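You operate a simulated robot arm through the tools that you are given. There is no shell and no other tool. Be economical: measure what you need, move in short steps, check, and stop when the job is done.

The job below is to be done with a simulated robot arm. You get a single attempt, and the scene is never put back.

Task
Put things in order on the top of the mixing bench. At the end: the blue chalk block stands on top of the red jamb brick; the grey hanger clip from the top of the mixing bench stands where the blue chalk block stood; the yellow pad stands where the green pad stood; the green pad stands where the grey hanger clip stood; whatever was shut is shut again. Leave all else as you found it, and nothing knocked over.
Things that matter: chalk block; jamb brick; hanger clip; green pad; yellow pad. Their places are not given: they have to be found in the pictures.

The check looks at the end state, three seconds after you hand in, the way a careful person would. Anything else that was tipped, shoved, dropped, spilled or broken makes it a failure.

Robot
A 6-joint arm with a two-finger parallel gripper, fixed in place. Base frame: the origin is at the foot of the arm, x ahead of it, y to its left, z up; the work surface is at about z = 0.74. Units: m, degrees, N and s.
With the tool pointing down near the work surface it reaches from about 0.2 to 0.64 m from the base axis. Its first joint turns from -66.0 to 66.0 degrees. Payload 2.7 kg.
The TCP is the grasp point between the finger pads, 0.023 m short of the fingertips. In the tool frame z runs along the fingers and y along their closing line. The gripper opens to 0.094 m. The fingers are 0.038 m wide and 0.01 m thick; the gripper's body (0.054 by 0.096 m) begins 0.039 m behind the TCP.
Orientation is that of the tool frame in the base frame, as a unit quaternion [x, y, z, w]. With the fingers straight down and closing along the base's y, the tool's x points along the base's -x, its y along +y and its z along -z.

Tools
- The arm moves only by the tool apply_moves. Its argument "series" is a list of rows, each an object of numbers (a shift or turn left out is 0, a gripper value left out holds the last): "wx", "wy", "wz": the turn, a rotation vector about the tool's x, y, z in units of 6 degrees (1.0 is 6 degrees); "tx", "ty", "tz": the shift along the tool's x, y, z in units of 40 mm (1.0 is 40 mm); "jaw": the opening in per cent of the stroke, from 0 (shut) to 100 (fully open). In form: [{"wx": .., "wy": .., "wz": .., "tx": .., "ty": .., "tz": .., "jaw": ..}, ...]. A call has 1 to 20 rows; each row shifts and turns the commanded pose from where the row before left it, along the tool's axes as they then stand. A call with a number of a shift or a turn outside -1 to 1 is refused whole. Each row takes 0.2 s and may step no farther than 0.05 m and 8.6 degrees from the row before; otherwise, or with a gripper value out of range, the whole call is refused. A pose out of reach is approached as far as the arm can. The call stops where the force on the tool passes 40 N (or 10 N more than at its start, if that is more) or the arm is blocked; 0.2 s more then pass. Each finger travels about 0.045 m/s and halts on what it meets, pressing with about 26 N; the grip force reading is that of the motor and also rises with nothing between the fingers. The clock runs only during rows and for 0.2 s after the last one: add rows that do not move to give the fingers time. It gives the time, the measured TCP pose, the force on the tool (base axes), the opening and the grip force at its end, in the units of the frame above (readings bear some noise).
- Cameras (640 x 400 px; columns grow to the right, rows downward): "scene" is fixed at [0.0713, -0.4088, 1.4005]; the picture's right is [0.84, -0.55, 0.00], its down [-0.35, -0.53, -0.77] and it looks along [0.42, 0.65, -0.63] (base axes); focal length 371 px, centre (320, 200). "wrist" rides on the gripper at [-0.039, 0, -0.044] in the tool frame; the picture's right is [0.00, -1.00, 0.00], its down [0.97, 0.00, -0.24] and it looks along [0.24, 0.00, 0.97] (tool axes); focal length 218 px, centre (320, 200).
- camera(camera): a new picture of that camera. It takes no simulated time.
- measure_at(camera, pixels): for up to 12 pixels [column, row] of the newest picture of that camera ("zoom" is the newest enlarged one), the place [x, y, z] in the base frame of the surface seen there, good to about 0.003 m, but the place of the scene camera against the robot may be out by one fixed shift of up to 0.025 m in any direction. It takes no simulated time.
- inspect(camera, box): a new picture of the part [left, top, right, bottom] of that camera's present view, enlarged. It takes no simulated time.
- sign_off(): hands the job in; it is judged then, once.

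Go step by step. Measure first, check grasps and placings, and put right what went wrong. The budget is 80 turns and 46 pictures, counting those below and the enlarged ones. Unless the task says otherwise, let go and move clear before handing in, and close with one line.

The tools are called after "Call:" as name(argument=value, ...) on one line, values as JSON. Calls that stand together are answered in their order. apply_moves: Moves the arm, as the interface text tells. Its arguments: {"type":"object","properties":{"series":{"type":"array","items":{"type":"object","properties":{"wx":{"type":"number"},"wy":{"type":"number"},"wz":{"type":"number"},"tx":{"type":"number"},"ty":{"type":"number"},"tz":{"type":"number"},"jaw":{"type":"number"}}}}},"required":["series"]} The other tools are called the same way: camera (camera) takes a picture; measure_at (camera, pixels) gives the place of the surface under pixels of a picture; inspect (camera, box) takes an enlarged picture of a part of a camera's view; sign_off () hands the job in.

At the start:

```text
t: 0.0
tcp_pos: [0.4289, -0.0254, 1.0321]
tool_rot: [0.0, 1.0, 0.0, 0.001]
ft_force: [0.1, 0.4, 1.2]
opening: 0.0938
gripper_force: 0.0
```

scene: 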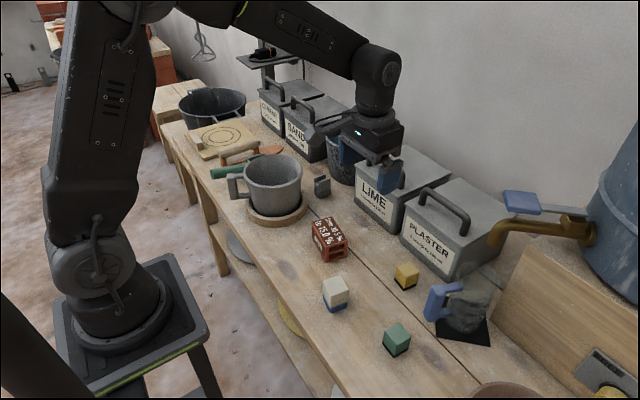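
wrist: 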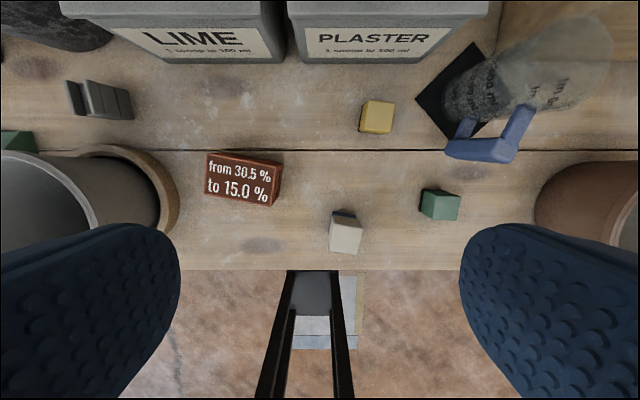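

The pictures show a brick at scene (329,240), a whitish/blue block at (336,293), a yellow pad at (406,275), a green pad at (397,339) and a clip at (321,185). I'll look closer.

Call:
inspect(camera="scene", box=[280, 160, 520, 370])

Call:
inspect(camera="wrist", box=[40, 60, 520, 280])

Call:
measure_at(camera="wrist", pixels=[[345, 235], [344, 216], [442, 208], [377, 118], [244, 178], [98, 100], [300, 220], [220, 130], [75, 98], [120, 103]])

```text
1.90 times, centred on (400, 265) of scene
```

zoom: 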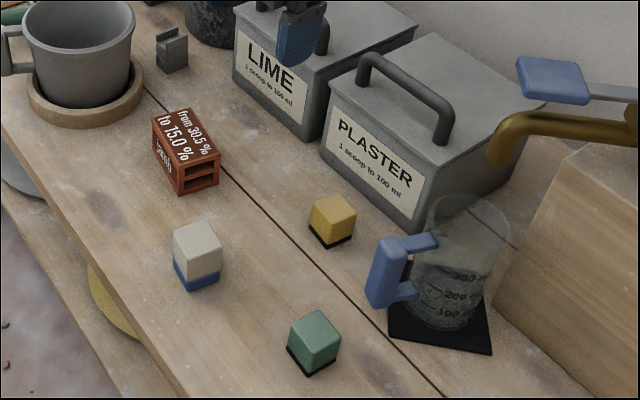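

```text
1.33 times, centred on (280, 170) of wrist
```

zoom: 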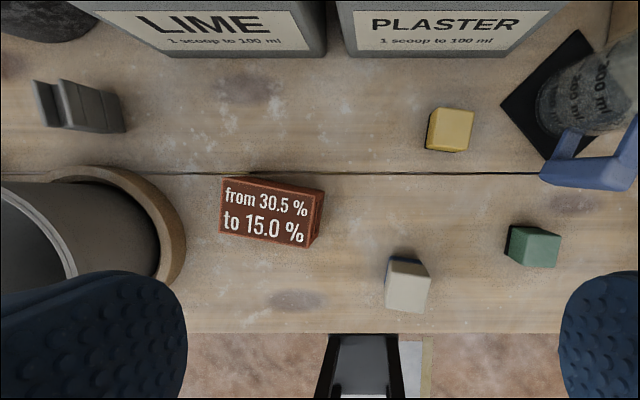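

```text
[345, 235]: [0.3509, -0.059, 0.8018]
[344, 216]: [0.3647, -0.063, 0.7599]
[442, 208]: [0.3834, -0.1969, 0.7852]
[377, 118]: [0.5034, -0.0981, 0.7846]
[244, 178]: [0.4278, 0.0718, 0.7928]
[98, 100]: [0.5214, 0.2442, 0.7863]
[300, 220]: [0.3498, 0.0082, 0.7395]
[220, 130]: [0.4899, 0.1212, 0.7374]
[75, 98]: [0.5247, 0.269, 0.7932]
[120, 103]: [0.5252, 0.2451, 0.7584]
```

The chalk block seems to have a white upper part over a blue base; I'll zoom to see how it's made and check the others.

Call:
inspect(camera="scene", box=[300, 260, 440, 360])

Call:
inspect(camera="scene", box=[290, 160, 370, 275])

```text
4.00 times, centred on (370, 310) of scene
```

zoom: 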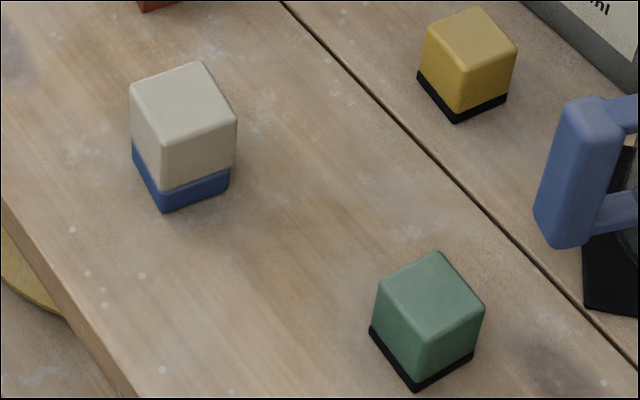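

```text
3.48 times, centred on (330, 218) of scene
```

zoom: 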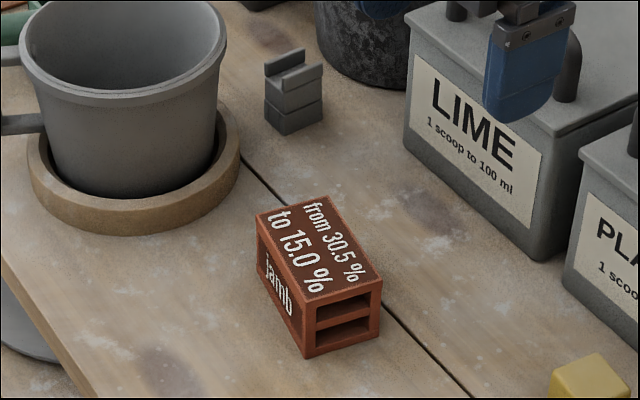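

All four movers and the brick are identified, and the order chalk → brick, clip → chalk spot, green → clip spot, yellow → green spot needs no buffer. I'll hover over the chalk block for a closer look.

Call:
apply_moves(series=[{"tx": 0.64, "ty": -0.29, "tz": 0.83, "jaw": 100}, {"tx": 0.64, "ty": -0.29, "tz": 0.83}, {"tx": 0.64, "ty": -0.29, "tz": 0.83}, {}])

Call:
camera(camera="wrist")

```text
t: 1.0
tcp_pos: [0.353, -0.0578, 0.9299]
tool_rot: [0.0, 1.0, 0.0, 0.002]
ft_force: [0.1, 0.2, 0.0]
opening: 0.094
gripper_force: 0.0
```

```text
39 pictures are left
```

wrist: 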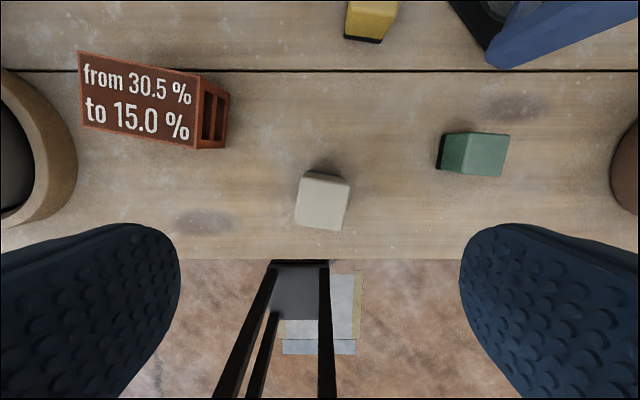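

The chalk top face is at about (322,201), brick top about (140,100), green top about (487,155). Measuring face corners slightly inside the edges.

Call:
measure_at(camera="wrist", pixels=[[306, 179], [345, 186], [338, 226], [300, 220], [83, 57], [197, 77], [190, 143], [88, 122], [472, 137], [505, 139], [499, 172], [468, 170]])

Call:
measure_at(camera="wrist", pixels=[[326, 177], [346, 205], [319, 225], [299, 200], [30, 215], [70, 120]])

```text
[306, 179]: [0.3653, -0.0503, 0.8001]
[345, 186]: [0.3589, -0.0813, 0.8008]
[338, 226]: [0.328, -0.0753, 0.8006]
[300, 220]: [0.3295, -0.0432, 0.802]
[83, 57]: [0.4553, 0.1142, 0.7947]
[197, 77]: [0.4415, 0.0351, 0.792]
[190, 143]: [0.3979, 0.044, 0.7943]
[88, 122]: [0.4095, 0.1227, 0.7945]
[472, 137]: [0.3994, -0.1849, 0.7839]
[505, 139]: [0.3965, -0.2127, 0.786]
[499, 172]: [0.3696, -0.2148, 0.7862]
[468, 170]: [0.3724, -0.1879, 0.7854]
```

```text
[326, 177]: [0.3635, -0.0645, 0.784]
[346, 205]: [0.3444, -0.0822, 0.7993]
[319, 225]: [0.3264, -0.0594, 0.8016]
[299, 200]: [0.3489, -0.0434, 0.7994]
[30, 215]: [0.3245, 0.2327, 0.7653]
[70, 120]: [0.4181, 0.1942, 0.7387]
```

Chalk centre is about (0.3455,-0.0625), top z 0.800, yaw about -11°; brick centre about (0.426,0.079), top 0.794, yaw about -10.5°. I'll align, descend over the chalk block and close.

Call:
apply_moves(series=[{"tx": 0.19, "ty": -0.12, "wz": 0.9}, {"wz": 0.9}, {"tz": 1}, {"tz": 1}, {"tz": 1}, {"tz": 0.6}, {"tz": 0.41}, {}])

Call:
camera(camera="scene")

```text
t: 2.8
tcp_pos: [0.3451, -0.0647, 0.7729]
tool_rot: [0.094, 0.996, 0.0, 0.002]
ft_force: [0.2, 0.7, -0.4]
opening: 0.0939
gripper_force: 0.1
```

```text
38 pictures are left
```

scene: 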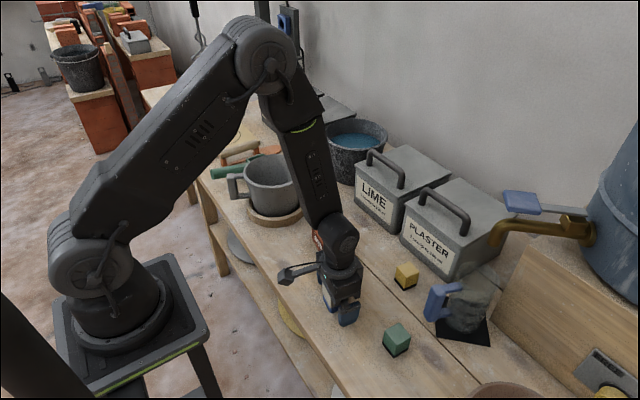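

The gripper is around the block at z 0.773 with the right yaw (tool y = (0.187,0.98)). Closing.

Call:
apply_moves(series=[{"jaw": 0}, {}, {}, {}, {}, {}])

```text
t: 4.2
tcp_pos: [0.3442, -0.0644, 0.7731]
tool_rot: [0.094, 0.996, 0.001, 0.002]
ft_force: [-0.4, -0.1, 1.2]
opening: 0.0413
gripper_force: 25.5
```

Block is held (opening 0.041). Lifting, then moving over the brick at height.

Call:
apply_moves(series=[{"tz": -0.5}, {"tz": -1}, {"tz": -1}, {"tz": -0.5}, {"tx": -0.33, "ty": 0.975}, {"tx": -0.33, "ty": 0.975}, {"tx": -0.33, "ty": 0.975}, {"tx": -0.33, "ty": 0.975}, {}, {}])

Call:
camera(camera="wrist")

Call:
camera(camera="scene")

```text
t: 6.4
tcp_pos: [0.4271, 0.078, 0.8922]
tool_rot: [0.094, 0.996, 0.001, 0.001]
ft_force: [-0.3, 0.3, -0.6]
opening: 0.0416
gripper_force: 25.9
```

```text
37 pictures are left
```

wrist: 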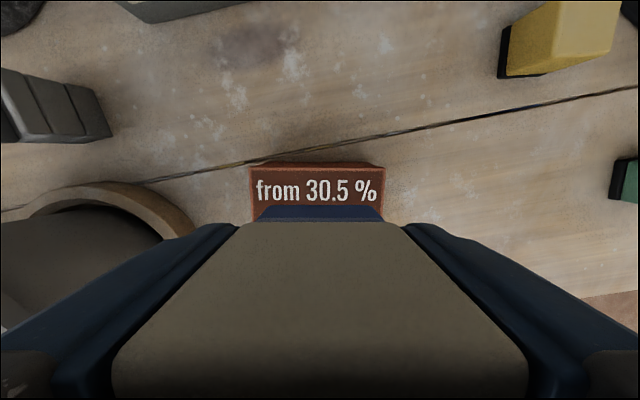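

```text
36 pictures are left
```

scene: 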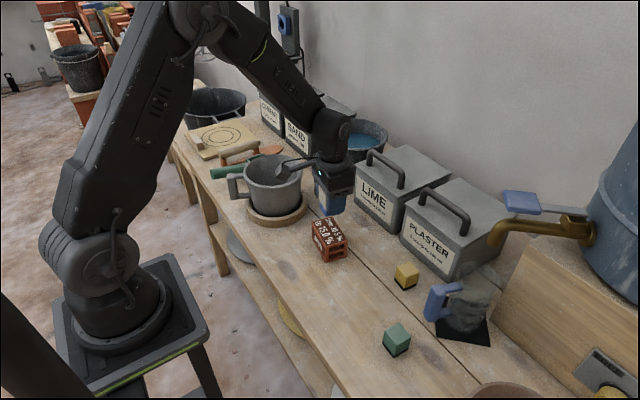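

The block is over the brick and yaw-aligned, brick's far edge at row 167 spanning columns 250–384. I'll check centring.

Call:
measure_at(camera="wrist", pixels=[[253, 172], [382, 172], [253, 200], [381, 200], [320, 210], [320, 300]])

```text
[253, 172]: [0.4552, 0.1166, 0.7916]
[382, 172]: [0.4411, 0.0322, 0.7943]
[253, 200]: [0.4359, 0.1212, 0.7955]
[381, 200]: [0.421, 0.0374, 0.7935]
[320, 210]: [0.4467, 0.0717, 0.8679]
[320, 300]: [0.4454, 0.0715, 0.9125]
```

Block centre comes out at about (0.426,0.076), within 3 mm of the brick's centre. Lowering, ending in small steps.

Call:
apply_moves(series=[{"ty": 0.06, "tz": 0.5}, {"tz": 0.5}, {"tz": 0.3}, {"tz": 0.1}, {"tz": 0.05}, {"tz": 0.05}, {"tz": 0.05}, {}])

```text
t: 8.2
tcp_pos: [0.4278, 0.0825, 0.8299]
tool_rot: [0.095, 0.996, 0.001, 0.001]
ft_force: [0.1, -0.3, -1.2]
opening: 0.0416
gripper_force: 25.7
```

No contact yet at z 0.830; continuing gently.

Call:
apply_moves(series=[{"tz": 0.04}, {"tz": 0.04}, {}])

```text
t: 9.0
tcp_pos: [0.4267, 0.0813, 0.828]
tool_rot: [0.094, 0.996, 0.002, 0.001]
ft_force: [-4.1, 1.8, 10.7]
opening: 0.0418
gripper_force: 25.9
```

Contact (10.7 N). Releasing and lifting away.

Call:
apply_moves(series=[{"jaw": 55}, {"jaw": 75}, {}, {}, {"tz": -0.5}, {"tz": -1}, {"tz": -1}, {"tz": -1}, {}])

Call:
camera(camera="wrist")

Call:
inspect(camera="scene", box=[270, 140, 430, 270])

```text
t: 11.0
tcp_pos: [0.4285, 0.0822, 0.9681]
tool_rot: [0.094, 0.996, 0.001, 0.001]
ft_force: [0.4, 0.4, 0.0]
opening: 0.0704
gripper_force: 0.0
```

```text
35 pictures are left
```

wrist: 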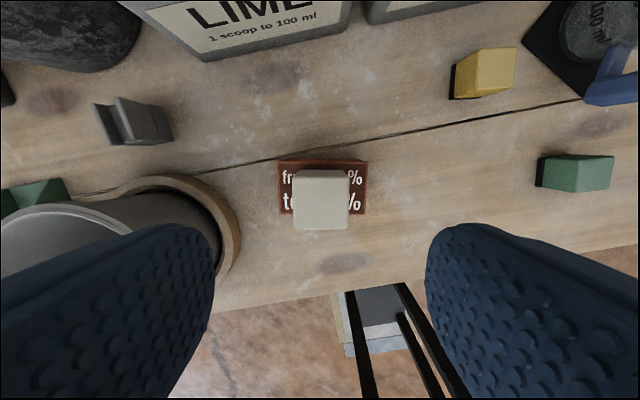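

```text
3.08 times, centred on (350, 205) of scene
```

zoom: 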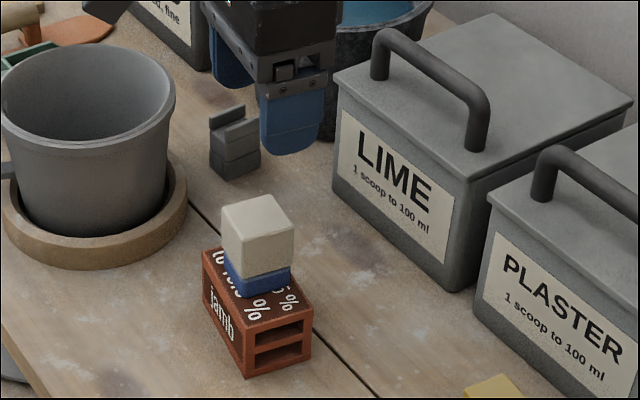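

Chalk block sits squarely on the brick. Next, move over the hanger clip (wrist pixel ~(133,122)).

Call:
apply_moves(series=[{"tx": -0.297, "ty": 0.886}, {"tx": -0.297, "ty": 0.886}, {"tx": -0.297, "ty": 0.886}, {"tx": -0.297, "ty": 0.886}, {"tx": -0.297, "ty": 0.886}, {}])

Call:
camera(camera="wrist")

```text
t: 12.4
tcp_pos: [0.5187, 0.2438, 0.9684]
tool_rot: [0.094, 0.996, 0.001, 0.0]
ft_force: [-0.1, 0.4, 0.3]
opening: 0.0705
gripper_force: 0.0
```

```text
33 pictures are left
```

wrist: 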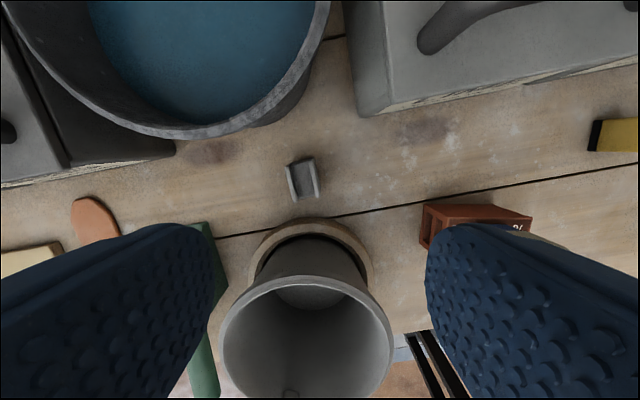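

The clip is at (303,178), between bucket and mug saucer. Zooming in and measuring.

Call:
inspect(camera="wrist", box=[224, 115, 384, 295])

Call:
measure_at(camera="wrist", pixels=[[291, 166], [313, 161], [317, 190], [294, 197], [303, 178], [260, 125], [300, 70], [305, 284], [270, 150], [345, 178], [310, 225], [308, 215]])

```text
2.22 times, centred on (304, 205) of wrist
```

zoom: 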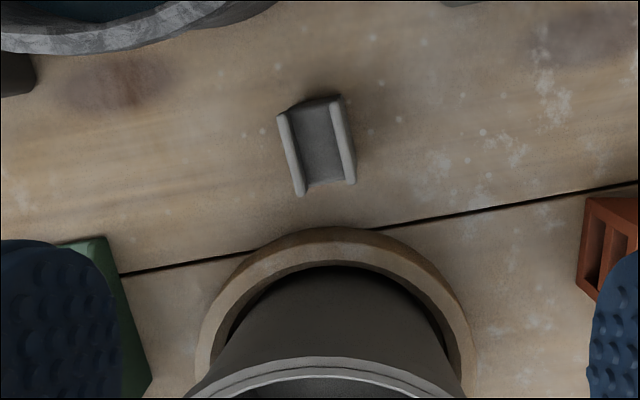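

```text
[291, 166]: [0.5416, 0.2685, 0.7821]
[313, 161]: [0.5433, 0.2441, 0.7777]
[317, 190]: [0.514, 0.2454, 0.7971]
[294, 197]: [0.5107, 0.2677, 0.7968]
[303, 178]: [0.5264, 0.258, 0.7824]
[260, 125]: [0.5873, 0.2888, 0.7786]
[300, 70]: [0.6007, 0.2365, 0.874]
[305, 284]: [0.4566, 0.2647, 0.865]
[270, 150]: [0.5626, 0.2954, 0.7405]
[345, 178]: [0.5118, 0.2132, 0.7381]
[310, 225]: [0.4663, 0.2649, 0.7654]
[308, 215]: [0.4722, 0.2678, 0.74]
```

The clip is a small U-channel with rails running nearly along base x. I'll measure along both rail tops in the zoom.

Call:
measure_at(camera="zoom", pixels=[[282, 117], [286, 135], [291, 155], [296, 175], [300, 192], [337, 103], [341, 125], [345, 145], [350, 178], [316, 130], [322, 160], [330, 220]])

```text
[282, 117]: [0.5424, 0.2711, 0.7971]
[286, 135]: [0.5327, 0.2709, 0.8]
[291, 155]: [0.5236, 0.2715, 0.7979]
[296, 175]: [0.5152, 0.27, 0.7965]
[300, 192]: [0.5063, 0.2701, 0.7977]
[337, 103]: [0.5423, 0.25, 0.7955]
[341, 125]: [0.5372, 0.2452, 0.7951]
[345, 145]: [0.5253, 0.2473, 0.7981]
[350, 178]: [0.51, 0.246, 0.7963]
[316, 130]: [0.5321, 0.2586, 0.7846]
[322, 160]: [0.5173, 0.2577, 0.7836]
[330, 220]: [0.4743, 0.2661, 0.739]
```

Rails run at yaw ≈ +1°, centre ≈ (0.525,0.259), top 0.797. I'll check bucket-rim and mug clearances before descending.

Call:
measure_at(camera="wrist", pixels=[[205, 130], [240, 123], [270, 103], [295, 75], [130, 125], [300, 283], [345, 290], [250, 295], [380, 330], [370, 105], [85, 210], [206, 235]])

```text
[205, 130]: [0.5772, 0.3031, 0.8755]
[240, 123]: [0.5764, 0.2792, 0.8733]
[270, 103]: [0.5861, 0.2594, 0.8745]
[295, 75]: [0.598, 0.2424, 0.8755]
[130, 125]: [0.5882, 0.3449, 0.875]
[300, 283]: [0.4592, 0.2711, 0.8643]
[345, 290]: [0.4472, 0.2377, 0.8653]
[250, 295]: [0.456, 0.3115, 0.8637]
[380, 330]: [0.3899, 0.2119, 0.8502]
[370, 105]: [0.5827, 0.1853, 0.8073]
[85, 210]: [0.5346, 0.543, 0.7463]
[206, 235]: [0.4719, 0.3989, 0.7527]
```

Bucket rim's nearest edge is x≈0.576 at z 0.875 and the mug's is x≈0.459, so the slot is about 0.117 m. I'll look at how the gripper's shape fits from the scene camera.

Call:
inspect(camera="scene", box=[220, 60, 420, 220])

```text
2.50 times, centred on (320, 140) of scene
```

zoom: 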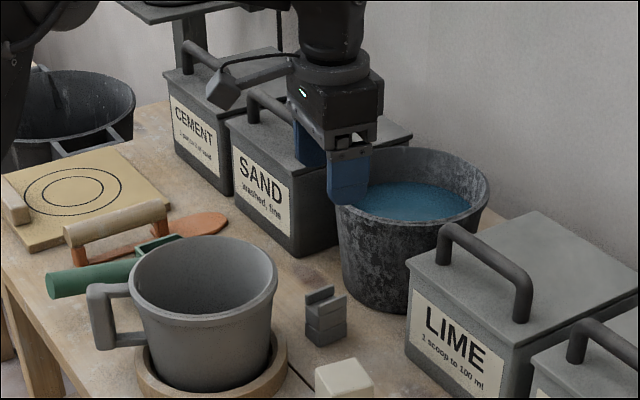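

There's a small box on a bracket sticking out of the gripper at zoom (230,88), on the mug's side. I need its offset from the TCP before descending beside the mug.

Call:
measure_at(camera="zoom", pixels=[[220, 92], [235, 80], [222, 108], [209, 88], [262, 72], [318, 110], [348, 197], [335, 180], [325, 318], [345, 300], [205, 262], [240, 78]])

```text
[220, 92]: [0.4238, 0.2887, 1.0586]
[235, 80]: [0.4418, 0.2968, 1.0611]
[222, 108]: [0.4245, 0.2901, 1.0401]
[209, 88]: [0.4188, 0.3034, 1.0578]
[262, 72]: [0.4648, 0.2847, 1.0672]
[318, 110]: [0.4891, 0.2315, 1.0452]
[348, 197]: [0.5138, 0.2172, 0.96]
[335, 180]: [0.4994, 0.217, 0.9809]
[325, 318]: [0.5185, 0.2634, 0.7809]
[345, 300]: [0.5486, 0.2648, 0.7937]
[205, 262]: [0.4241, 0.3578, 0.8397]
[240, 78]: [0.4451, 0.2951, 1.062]
```

The box sits roughly 0.08–0.11 m out along tool +x and ~0.07 m above the TCP, so at grasp height it could meet the mug rim (z 0.865). I'll pin it down better against reference points.

Call:
inspect(camera="scene", box=[290, 70, 390, 150])

Call:
measure_at(camera="zoom", pixels=[[60, 110], [110, 90], [80, 140], [40, 105], [165, 70], [200, 40], [280, 130], [330, 150], [350, 320], [320, 200], [90, 60], [130, 110]])

Call:
measure_at(camera="scene", pixels=[[345, 206], [299, 166], [320, 172], [318, 186]])

```text
5.00 times, centred on (340, 110) of scene
```

zoom: 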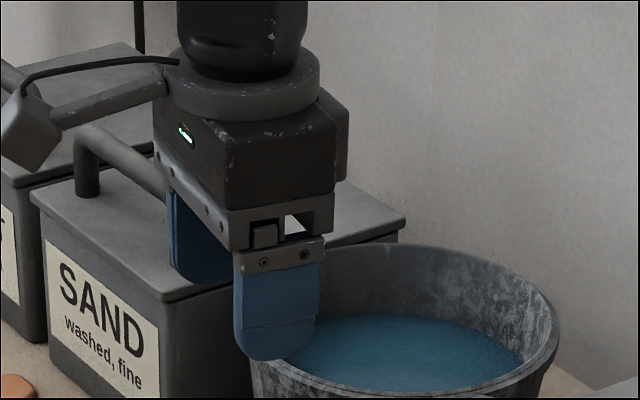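

```text
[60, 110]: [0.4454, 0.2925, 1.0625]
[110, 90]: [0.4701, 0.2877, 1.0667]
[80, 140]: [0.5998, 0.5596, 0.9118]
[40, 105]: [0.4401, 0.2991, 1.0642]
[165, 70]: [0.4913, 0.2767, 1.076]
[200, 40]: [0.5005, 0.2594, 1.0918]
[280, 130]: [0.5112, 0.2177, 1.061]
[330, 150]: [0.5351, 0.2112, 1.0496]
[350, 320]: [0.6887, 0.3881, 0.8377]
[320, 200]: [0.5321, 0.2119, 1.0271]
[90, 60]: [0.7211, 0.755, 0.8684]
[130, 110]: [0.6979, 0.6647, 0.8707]
```

```text
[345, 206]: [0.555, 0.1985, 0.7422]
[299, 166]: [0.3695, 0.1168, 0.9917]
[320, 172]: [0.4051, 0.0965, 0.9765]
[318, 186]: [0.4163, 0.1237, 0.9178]
```

The gripper's bracket box hangs ~0.06 m above the TCP about 0.1 m toward the mug, so it would hit the mug rim at this yaw. I'll turn the tool about 102° so the box points toward -y and grasp the clip by its ends (along x) instead.

Call:
apply_moves(series=[{"wz": -1, "jaw": 68}, {"wz": -1}, {"wz": -1}, {"wz": -1}, {"wz": -1}, {"wz": -1}, {"wz": -1}, {"wz": -1}, {"wz": -1}, {"wz": -1}, {"wz": -1}, {"wz": -1}, {"wz": -1}, {"wz": -1}, {"wz": -1}, {"wz": -1}, {"wz": -0.95}, {}, {}])

Call:
camera(camera="wrist")

Call:
camera(camera="scene")

```text
t: 16.4
tcp_pos: [0.5182, 0.2436, 0.9678]
tool_rot: [0.713, -0.701, 0.0, 0.0]
ft_force: [0.4, -0.7, 0.3]
opening: 0.0639
gripper_force: 0.1
```

```text
29 pictures are left
```

wrist: 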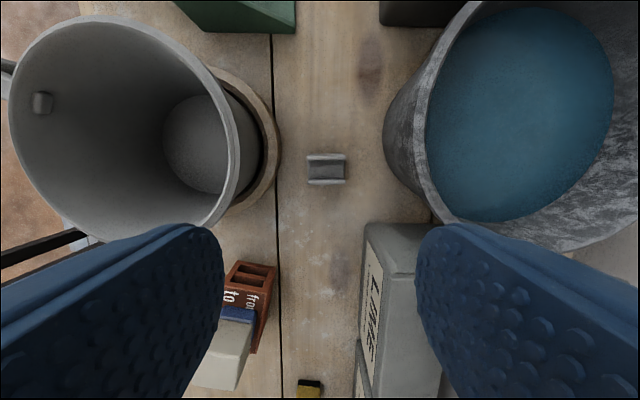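

```text
28 pictures are left
```

scene: 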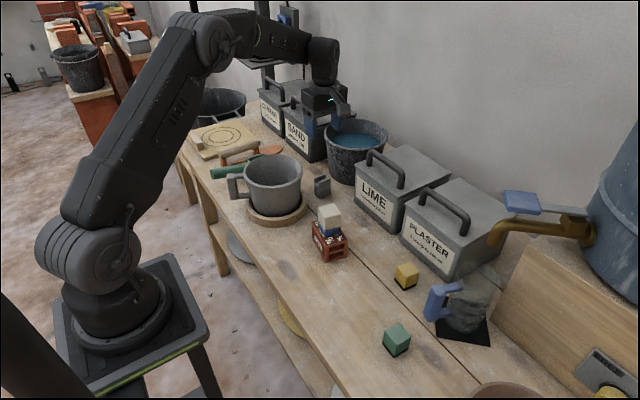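

Now picture right is base +x; clip spans columns 307–346, rows 154–185. Measuring it and the mug/bucket rims either side.

Call:
measure_at(camera="wrist", pixels=[[309, 156], [343, 156], [308, 182], [344, 182], [309, 169], [344, 169], [240, 150], [234, 110], [230, 195], [426, 150], [438, 190], [277, 130]])

Call:
inspect(camera="wrist", box=[280, 130, 376, 210])

```text
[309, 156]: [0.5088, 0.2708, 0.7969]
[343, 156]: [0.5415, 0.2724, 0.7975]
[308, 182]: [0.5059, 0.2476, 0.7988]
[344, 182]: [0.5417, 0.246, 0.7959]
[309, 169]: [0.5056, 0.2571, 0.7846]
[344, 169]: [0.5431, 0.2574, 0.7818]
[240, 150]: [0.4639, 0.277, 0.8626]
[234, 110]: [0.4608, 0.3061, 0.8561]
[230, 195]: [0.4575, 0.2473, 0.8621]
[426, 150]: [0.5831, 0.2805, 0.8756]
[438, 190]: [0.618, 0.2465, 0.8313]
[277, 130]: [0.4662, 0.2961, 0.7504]
```

```text
5.00 times, centred on (328, 170) of wrist
```

zoom: 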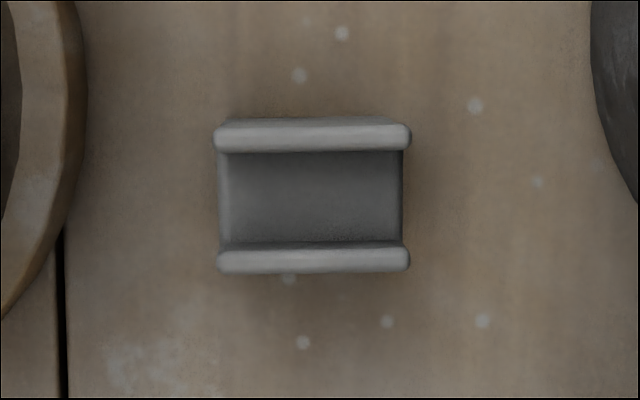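

Clip centre ≈ (0.5245,0.259); mug rim x≈0.464, bucket rim ≈0.579. I'll centre the gripper at x 0.5195 between them and descend.

Call:
apply_moves(series=[{"tx": -0.385, "ty": -0.04}, {"tz": 1}, {"tz": 1}, {"tz": 0.8}, {}])

Call:
camera(camera="wrist")

Call:
inspect(camera="scene", box=[220, 80, 420, 230])

```text
t: 17.6
tcp_pos: [0.5203, 0.2578, 0.8556]
tool_rot: [0.713, -0.701, 0.0, -0.001]
ft_force: [-0.1, 0.7, -1.0]
opening: 0.064
gripper_force: 0.2
```

```text
26 pictures are left
```

wrist: 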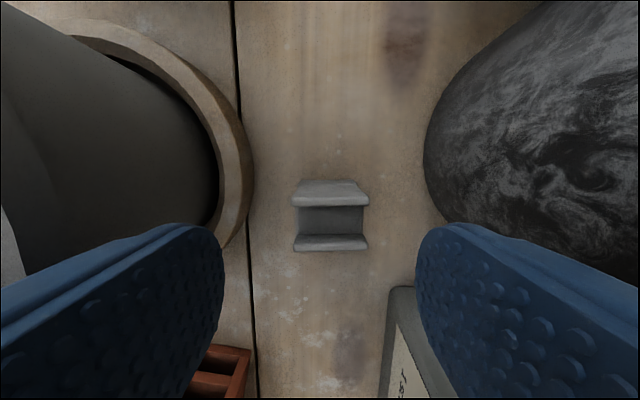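

```text
2.67 times, centred on (320, 155) of scene
```

zoom: 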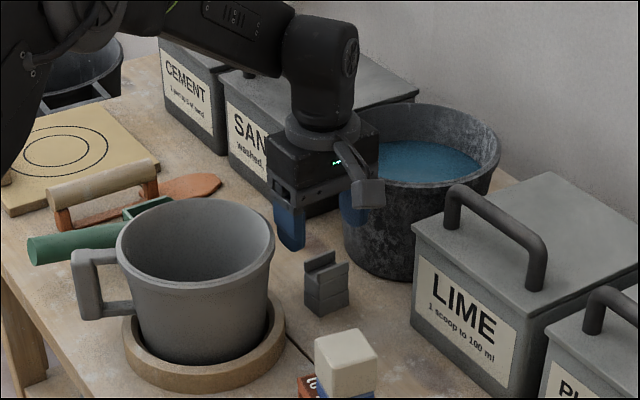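

Both sides are clear, and the box now points over empty bench. Descending the rest and closing.

Call:
apply_moves(series=[{"tz": 0.5}, {"tz": 0.5}, {"tz": 0.5}, {"tz": 0.45}, {}])

```text
t: 18.8
tcp_pos: [0.5214, 0.2583, 0.778]
tool_rot: [0.713, -0.701, 0.0, -0.001]
ft_force: [0.1, 0.0, 0.4]
opening: 0.0638
gripper_force: 0.1
```

No contact at z 0.778. Closing, with steady stepwise jaw.

Call:
apply_moves(series=[{"jaw": 50}, {"jaw": 42}, {"jaw": 35}, {"jaw": 0}, {}, {}])

Call:
camera(camera="wrist")

```text
t: 20.2
tcp_pos: [0.5218, 0.2592, 0.7784]
tool_rot: [0.713, -0.701, 0.001, -0.001]
ft_force: [-0.3, 0.4, 0.2]
opening: 0.0387
gripper_force: 26.3
```

```text
24 pictures are left
```

wrist: 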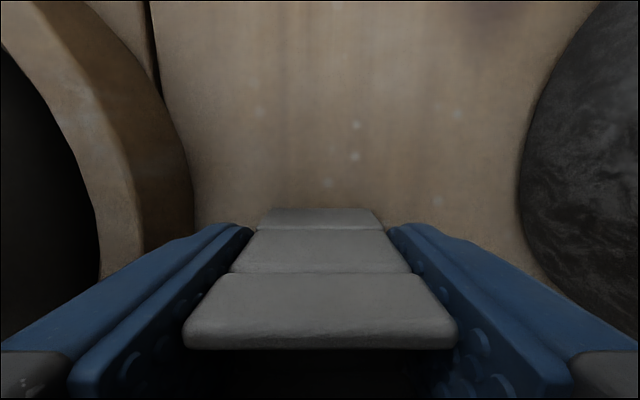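

Clip held (0.0387). Lifting straight up, then travelling over to the chalk block's old spot.

Call:
apply_moves(series=[{"tz": -0.5}, {"tz": -0.9}, {"tz": -0.9}, {"tz": -0.9}, {"tz": -0.9}, {}])

Call:
apply_moves(series=[{"tx": 0.886, "ty": 0.504}, {"tx": 0.886, "ty": 0.504}, {"tx": 0.886, "ty": 0.504}, {"tx": 0.886, "ty": 0.504}, {"tx": 0.886, "ty": 0.504}, {"tx": 0.886, "ty": 0.504}, {"tx": 0.886, "ty": 0.504}, {"tx": 0.886, "ty": 0.504}, {"tx": 0.886, "ty": 0.504}, {}, {}])

Call:
camera(camera="wrist")

Call:
camera(camera="scene")

```text
t: 21.6
tcp_pos: [0.5182, 0.2585, 0.941]
tool_rot: [0.713, -0.702, 0.0, -0.001]
ft_force: [0.8, 0.4, 0.0]
opening: 0.0385
gripper_force: 25.6
```

```text
t: 24.0
tcp_pos: [0.3425, -0.0621, 0.9402]
tool_rot: [0.713, -0.702, 0.0, -0.002]
ft_force: [0.5, 0.1, 0.3]
opening: 0.0387
gripper_force: 26.1
```

```text
23 pictures are left
```

wrist: 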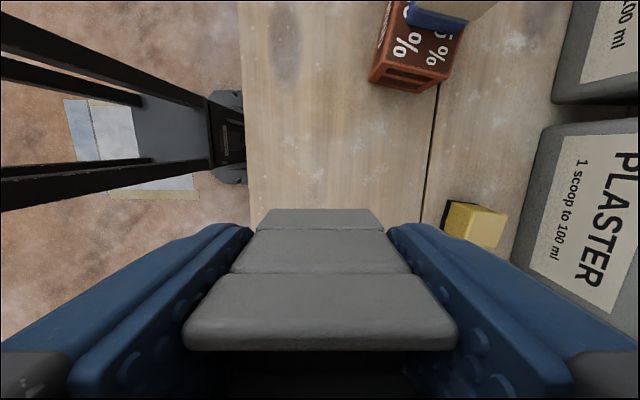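

```text
22 pictures are left
```

scene: 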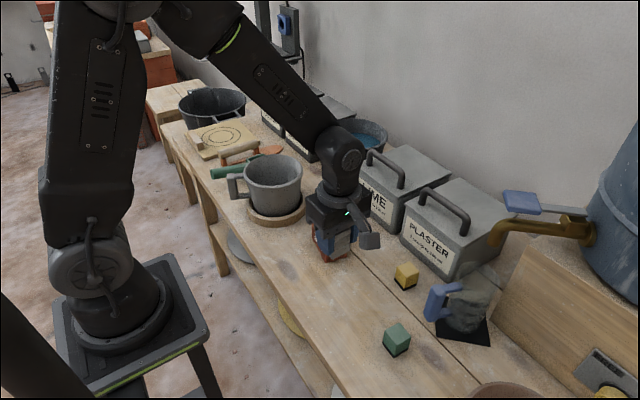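

Above the chalk's old spot, all else undisturbed. Lowering with small final steps.

Call:
apply_moves(series=[{"ty": -0.06, "tz": 0.8}, {"tz": 0.9}, {"tz": 0.9}, {"tz": 0.8}, {"tz": 0.4}, {"tz": 0.1}, {"tz": 0.05}, {"tz": 0.04}, {}])

```text
t: 26.0
tcp_pos: [0.3458, -0.0609, 0.7816]
tool_rot: [0.712, -0.702, 0.0, -0.001]
ft_force: [-0.1, -0.5, 0.1]
opening: 0.0388
gripper_force: 26.0
```

Call:
apply_moves(series=[{"tz": 0.04, "tx": 0.03}, {"tz": 0.03}, {"tz": 0.03}, {}])

```text
t: 27.0
tcp_pos: [0.3451, -0.0635, 0.7776]
tool_rot: [0.713, -0.702, 0.001, -0.001]
ft_force: [-5.1, 2.3, 24.7]
opening: 0.0388
gripper_force: 25.9
```

Contact made (24.7 N). Easing up a hair, opening, and lifting.

Call:
apply_moves(series=[{"tz": -0.02}, {"jaw": 50}, {"jaw": 75}, {}, {}, {"tz": -0.5}, {"tz": -1}, {"tz": -1}, {"tz": -1}, {"tz": -0.5}, {}])

Call:
camera(camera="wrist")

```text
t: 29.4
tcp_pos: [0.3443, -0.0626, 0.9408]
tool_rot: [0.713, -0.701, -0.001, -0.001]
ft_force: [0.0, -0.8, 0.1]
opening: 0.0706
gripper_force: 0.1
```

```text
21 pictures are left
```

wrist: 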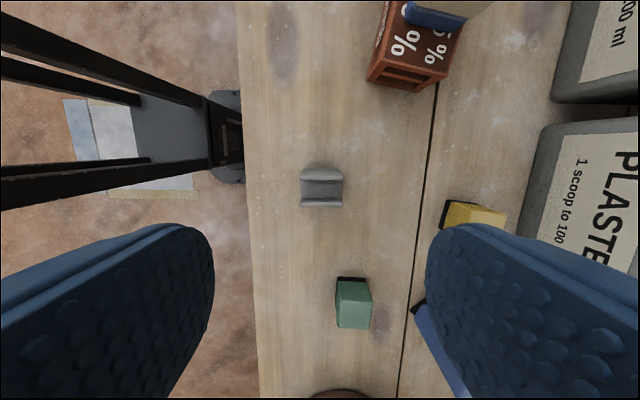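

Clip stands upright on the chalk's old spot. Next I move over the green pad and turn the tool back to yaw 0 so its box stays away from the pot on the right.

Call:
apply_moves(series=[{"tx": 0.8625, "ty": -0.235}, {"tx": 0.8625, "ty": -0.235}, {"tx": 0.8625, "ty": -0.235}, {"tx": 0.8625, "ty": -0.235}, {"wz": 0.95}, {"wz": 0.95}, {"wz": 0.95}, {"wz": 0.95}, {"wz": 0.95}, {"wz": 0.95}, {"wz": 0.95}, {"wz": 0.95}, {"wz": 0.95}, {"wz": 0.95}, {"wz": 0.95}, {"wz": 0.95}, {"wz": 0.95}, {"wz": 0.95}, {"wz": 0.95}, {"wz": 0.95}])

Call:
camera(camera="wrist")

Call:
measure_at(camera="wrist", pixels=[[310, 190], [330, 190]])

```text
t: 33.6
tcp_pos: [0.3857, -0.2013, 0.9379]
tool_rot: [0.003, 1.0, 0.001, 0.001]
ft_force: [0.6, 0.6, -0.7]
opening: 0.0705
gripper_force: 0.0
```

```text
20 pictures are left
```

wrist: 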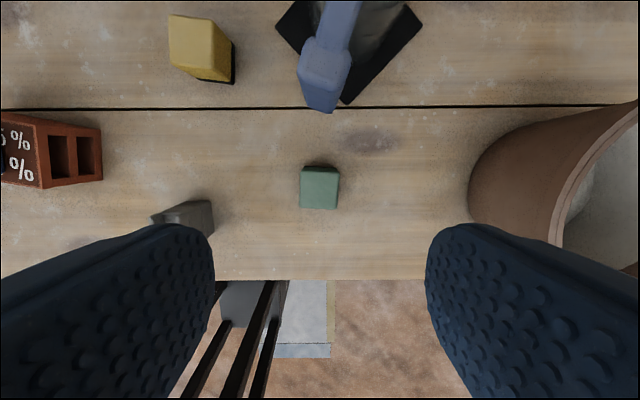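

```text
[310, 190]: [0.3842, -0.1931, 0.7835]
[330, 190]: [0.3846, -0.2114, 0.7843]
```

Green's top face spans columns 300–339, rows 166–209, almost exactly aligned with yaw 0. Measuring its corners, the jug handle, the pot, and the clip and yellow pad.

Call:
measure_at(camera="wrist", pixels=[[304, 170], [336, 170], [335, 206], [303, 206], [320, 112], [470, 190], [560, 190], [172, 18], [212, 22], [225, 75], [185, 225], [230, 66]])

```text
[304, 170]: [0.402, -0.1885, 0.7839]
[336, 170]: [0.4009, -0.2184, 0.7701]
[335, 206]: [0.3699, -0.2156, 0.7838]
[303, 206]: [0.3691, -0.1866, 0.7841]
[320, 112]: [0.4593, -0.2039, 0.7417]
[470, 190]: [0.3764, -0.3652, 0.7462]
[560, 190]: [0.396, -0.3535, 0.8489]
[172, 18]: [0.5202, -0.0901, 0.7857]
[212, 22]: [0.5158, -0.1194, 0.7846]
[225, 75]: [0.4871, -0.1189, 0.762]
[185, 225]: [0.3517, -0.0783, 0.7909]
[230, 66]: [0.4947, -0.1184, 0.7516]
```

Green centre ≈ (0.3855,-0.202), top 0.784. I'll grip 5 mm nearer (base -x) so the body sits clear of the bucket later, descend and close.

Call:
apply_moves(series=[{"tx": 0.12, "ty": -0.02}, {"tz": 1}, {"tz": 1}, {"tz": 1}, {"tz": 0.75}, {"tz": 0.5}, {}, {"jaw": 50}, {"jaw": 0}, {}, {}, {}])

```text
t: 36.2
tcp_pos: [0.3808, -0.2005, 0.7684]
tool_rot: [0.003, 1.0, 0.0, 0.001]
ft_force: [0.0, 0.1, 0.7]
opening: 0.0356
gripper_force: 26.2
```

Green pad held (0.0356). Lifting and travelling to above the clip's old place.

Call:
apply_moves(series=[{"tz": -0.5}, {"tz": -0.95}, {"tz": -1}, {"tz": -1}, {"tz": -1}, {"tx": -0.286, "ty": 0.949}, {"tx": -0.286, "ty": 0.949}, {"tx": -0.286, "ty": 0.949}, {"tx": -0.286, "ty": 0.949}, {"tx": -0.286, "ty": 0.949}, {"tx": -0.286, "ty": 0.949}, {"tx": -0.286, "ty": 0.949}, {"tx": -0.286, "ty": 0.949}, {"tx": -0.286, "ty": 0.949}, {"tx": -0.286, "ty": 0.949}, {"tx": -0.286, "ty": 0.949}, {"tx": -0.286, "ty": 0.949}, {}])

Call:
apply_moves(series=[{"wz": -0.95}, {"wz": -0.95}, {"wz": -0.95}, {"wz": -0.95}, {"wz": -0.95}, {"wz": -0.95}, {"wz": -0.95}, {"wz": -0.95}, {"wz": -0.95}, {"wz": -0.95}, {"wz": -0.95}, {"wz": -0.95}, {"wz": -0.95}, {"wz": -0.95}, {"wz": -0.95}, {"wz": -0.95}, {}, {}])

Call:
camera(camera="wrist")

```text
t: 40.0
tcp_pos: [0.5196, 0.2524, 0.9476]
tool_rot: [0.003, 1.0, 0.001, 0.001]
ft_force: [-0.5, 0.0, -0.7]
opening: 0.0357
gripper_force: 26.2
```

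```text
t: 43.8
tcp_pos: [0.5207, 0.2531, 0.9476]
tool_rot: [0.712, -0.702, 0.0, -0.001]
ft_force: [0.1, -0.5, -1.4]
opening: 0.0356
gripper_force: 26.3
```

```text
19 pictures are left
```

wrist: 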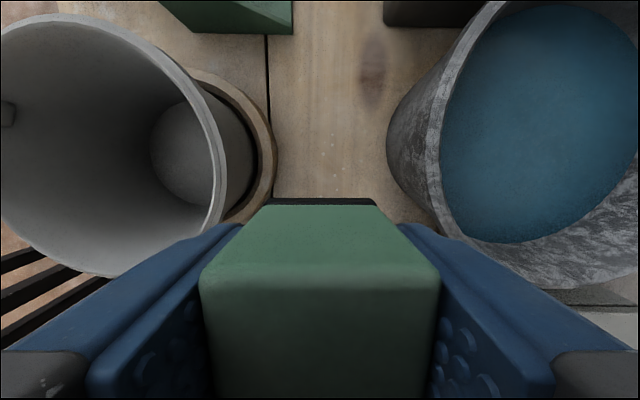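

Pad held and aligned, with mug and bucket at equal distance. Lowering between them.

Call:
apply_moves(series=[{"tx": -0.03, "ty": -0.03, "tz": 0.8}, {"tz": 0.7}, {"tz": 0.6}, {"tz": 0.6}, {"tz": 0.6}, {"tz": 0.5}, {"tz": 0.4}, {"tz": 0.1}, {}])

```text
t: 45.8
tcp_pos: [0.5213, 0.2562, 0.7767]
tool_rot: [0.713, -0.702, 0.0, -0.001]
ft_force: [-0.5, -0.4, -1.0]
opening: 0.0356
gripper_force: 25.9
```

Call:
apply_moves(series=[{"tz": 0.05}, {"tz": 0.05}, {"tz": 0.04}, {"tz": 0.03}, {"tz": 0.03}, {}])

```text
t: 47.2
tcp_pos: [0.5218, 0.2558, 0.7682]
tool_rot: [0.713, -0.702, 0.0, -0.002]
ft_force: [-8.2, -5.9, 14.0]
opening: 0.0359
gripper_force: 25.7
```

Contact with the bench (14 N). Opening modestly and lifting straight up.

Call:
apply_moves(series=[{"jaw": 50}, {"jaw": 60}, {}, {}, {"tz": -0.5}, {"tz": -0.8}, {"tz": -0.8}, {"tz": -0.8}, {"tz": -0.8}, {"tz": -0.8}, {}])

Call:
camera(camera="wrist")

```text
t: 49.6
tcp_pos: [0.5207, 0.2563, 0.9472]
tool_rot: [0.713, -0.701, -0.001, -0.001]
ft_force: [-1.2, -0.3, 0.3]
opening: 0.0566
gripper_force: 0.0
```

```text
18 pictures are left
```

wrist: 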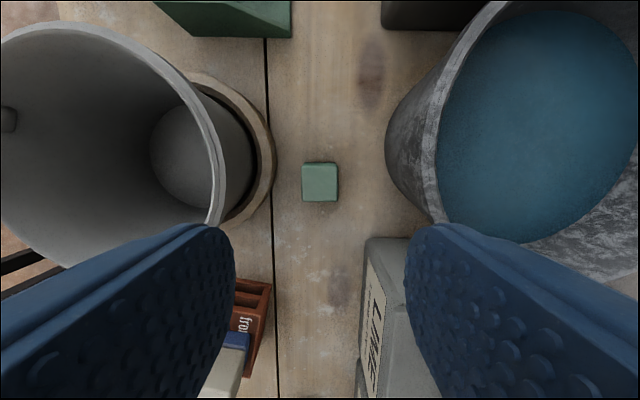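

Green pad stands upright at (320,182). Checking its spot, then turning back and moving to the yellow pad.

Call:
measure_at(camera="wrist", pixels=[[306, 167], [335, 167], [334, 198], [306, 198]])

Call:
apply_moves(series=[{"wz": 0.95, "jaw": 75}, {"wz": 0.95}, {"wz": 0.95}, {"wz": 0.95}, {"wz": 0.95}, {"wz": 0.95}, {"wz": 0.95}, {"wz": 0.95}, {"wz": 0.95}, {"wz": 0.95}, {"wz": 0.95}, {"wz": 0.95}, {"wz": 0.95}, {"wz": 0.95}, {"wz": 0.95}, {"wz": 0.95}])

Call:
apply_moves(series=[{"tx": 0.04, "ty": -0.9}, {"tx": 0.04, "ty": -0.9}, {"tx": 0.04, "ty": -0.9}, {"tx": 0.04, "ty": -0.9}, {"tx": 0.04, "ty": -0.9}, {"tx": 0.04, "ty": -0.9}, {"tx": 0.04, "ty": -0.9}, {"tx": 0.04, "ty": -0.9}, {"tx": 0.04, "ty": -0.9}, {"tx": 0.04, "ty": -0.9}, {}])

Call:
camera(camera="wrist")

```text
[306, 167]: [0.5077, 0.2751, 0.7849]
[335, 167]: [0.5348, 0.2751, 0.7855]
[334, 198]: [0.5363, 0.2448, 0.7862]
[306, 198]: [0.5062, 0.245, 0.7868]
```

```text
t: 53.0
tcp_pos: [0.5211, 0.2555, 0.9465]
tool_rot: [0.003, 1.0, 0.001, 0.001]
ft_force: [0.2, 0.5, -0.7]
opening: 0.0704
gripper_force: 0.1
```

```text
t: 55.4
tcp_pos: [0.5036, -0.1039, 0.9468]
tool_rot: [0.002, 1.0, 0.001, 0.001]
ft_force: [0.1, -0.1, -0.7]
opening: 0.0707
gripper_force: 0.0
```

```text
17 pictures are left
```

wrist: 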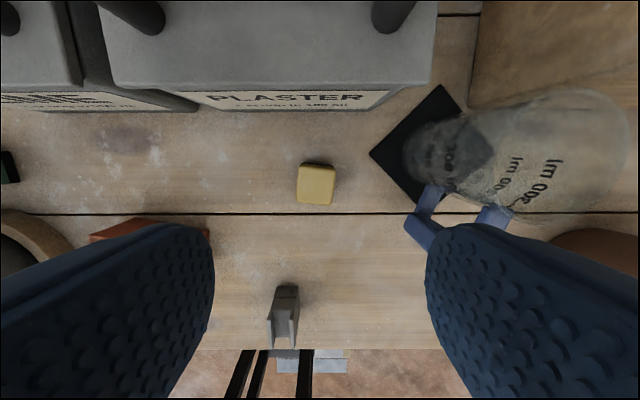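

Green is at (0.521,0.260), 3 mm from the clip's old centre. Now measuring the yellow pad and nearby bin, handle and jug.

Call:
measure_at(camera="wrist", pixels=[[303, 168], [333, 171], [328, 201], [300, 199], [316, 185], [260, 105], [385, 100], [435, 5], [427, 200], [412, 225], [370, 152], [390, 10]])

```text
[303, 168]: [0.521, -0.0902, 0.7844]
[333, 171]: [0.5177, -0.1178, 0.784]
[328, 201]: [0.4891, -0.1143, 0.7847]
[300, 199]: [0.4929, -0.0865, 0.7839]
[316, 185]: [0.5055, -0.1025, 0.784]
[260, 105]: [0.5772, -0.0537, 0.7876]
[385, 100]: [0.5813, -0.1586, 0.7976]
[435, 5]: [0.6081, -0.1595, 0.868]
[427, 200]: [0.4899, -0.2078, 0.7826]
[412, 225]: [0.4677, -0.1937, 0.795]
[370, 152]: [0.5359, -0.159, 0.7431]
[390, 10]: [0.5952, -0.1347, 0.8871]
```

Yellow centre ≈ (0.505,-0.102), yaw ≈ -7°, well clear of the bin (x≥0.577) and jug. Aligning, descending, closing.

Call:
apply_moves(series=[{"tx": -0.03, "ty": 0.05, "wz": 1.1}, {"tz": 1}])

Call:
apply_moves(series=[{"tx": -0.03, "ty": 0.05, "wz": 0.55}, {"wz": 0.55}, {"tz": 1}, {"tz": 1}, {"tz": 1}, {"tz": 0.9}, {"tz": 0.55}, {}, {"jaw": 50}, {"jaw": 0}, {}, {}, {}])

```text
refused: 1.1 is not a number from -1 to 1
```

```text
t: 58.2
tcp_pos: [0.5046, -0.1049, 0.7668]
tool_rot: [0.06, 0.998, 0.001, 0.001]
ft_force: [0.4, -0.6, 0.2]
opening: 0.0357
gripper_force: 26.2
```

Yellow held (0.0357). Lifting, moving over green's old spot and turning back to yaw 0.

Call:
apply_moves(series=[{"tz": -0.5}, {"tz": -1}, {"tz": -1}, {"tz": -1}, {"tz": -0.95}, {"tx": 0.666, "ty": -0.69}, {"tx": 0.666, "ty": -0.69}, {"tx": 0.666, "ty": -0.69}, {"tx": 0.666, "ty": -0.69}, {"wz": -0.55}, {"wz": -0.55}, {}, {}])

Call:
camera(camera="wrist")

```text
t: 61.0
tcp_pos: [0.3844, -0.2006, 0.9467]
tool_rot: [0.003, 1.0, 0.001, 0.001]
ft_force: [0.1, -0.5, 0.0]
opening: 0.0356
gripper_force: 25.9
```

```text
16 pictures are left
```

wrist: 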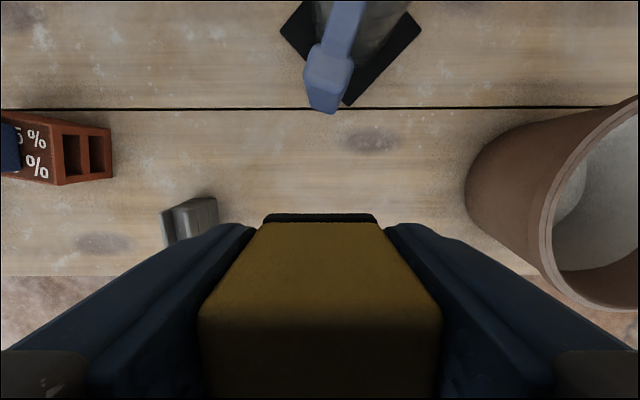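

Over green's old spot with the pad level. Lowering with small last steps.

Call:
apply_moves(series=[{"tx": -0.02, "ty": -0.03, "tz": 0.9}, {"tz": 0.9}, {"tz": 0.9}, {"tz": 0.9}, {"tz": 0.5}, {"tz": 0.15}, {"tz": 0.05}, {"tz": 0.04}, {"tz": 0.04}, {}])

```text
t: 63.2
tcp_pos: [0.3864, -0.2004, 0.7708]
tool_rot: [0.002, 1.0, 0.001, 0.002]
ft_force: [-0.1, -1.0, -0.4]
opening: 0.0357
gripper_force: 26.1
```

Call:
apply_moves(series=[{"tz": 0.04}, {"tz": 0.03}, {"tz": 0.03}, {"tz": 0.02}, {}])

```text
t: 64.4
tcp_pos: [0.3869, -0.2003, 0.7668]
tool_rot: [0.004, 1.0, 0.001, 0.001]
ft_force: [-0.6, 3.7, 5.5]
opening: 0.0355
gripper_force: 25.9
```

Touching the bench (5.5 N). Releasing and lifting clear.

Call:
apply_moves(series=[{"jaw": 50}, {"jaw": 70}, {}, {}, {"tz": -0.5}, {"tz": -1}, {"tz": -1}, {"tz": -1}, {"tz": -1}, {"tz": -1}, {"tz": -1}, {}])

Call:
camera(camera="wrist")

Call:
camera(camera="scene")

```text
t: 67.0
tcp_pos: [0.389, -0.2009, 1.027]
tool_rot: [0.003, 1.0, 0.0, 0.001]
ft_force: [0.2, 0.4, 0.5]
opening: 0.0659
gripper_force: 0.1
```

```text
15 pictures are left
```

wrist: 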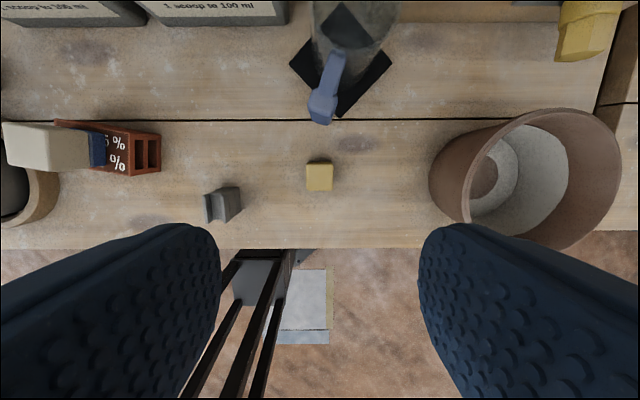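

```text
14 pictures are left
```

scene: 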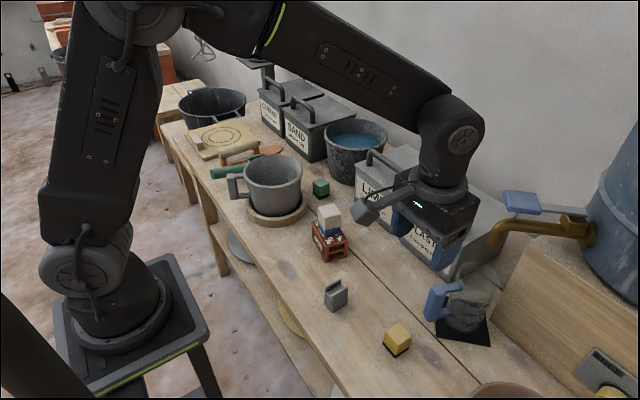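

The final pictures show the chalk block on the brick, the clip at scene (336,294), green at (321,187) and yellow at (397,339). Each matches its target spot, nothing else has moved, and the gripper is clear, so I'm handing in.

Call:
sign_off()

```text
The job is handed in.
```

The job is handed in: the chalk block is on the jamb brick, the hanger clip is where the chalk block stood, the green pad is where the clip stood, and the yellow pad is where the green pad stood. I opened nothing, and the last pictures showed nothing else moved or knocked over.
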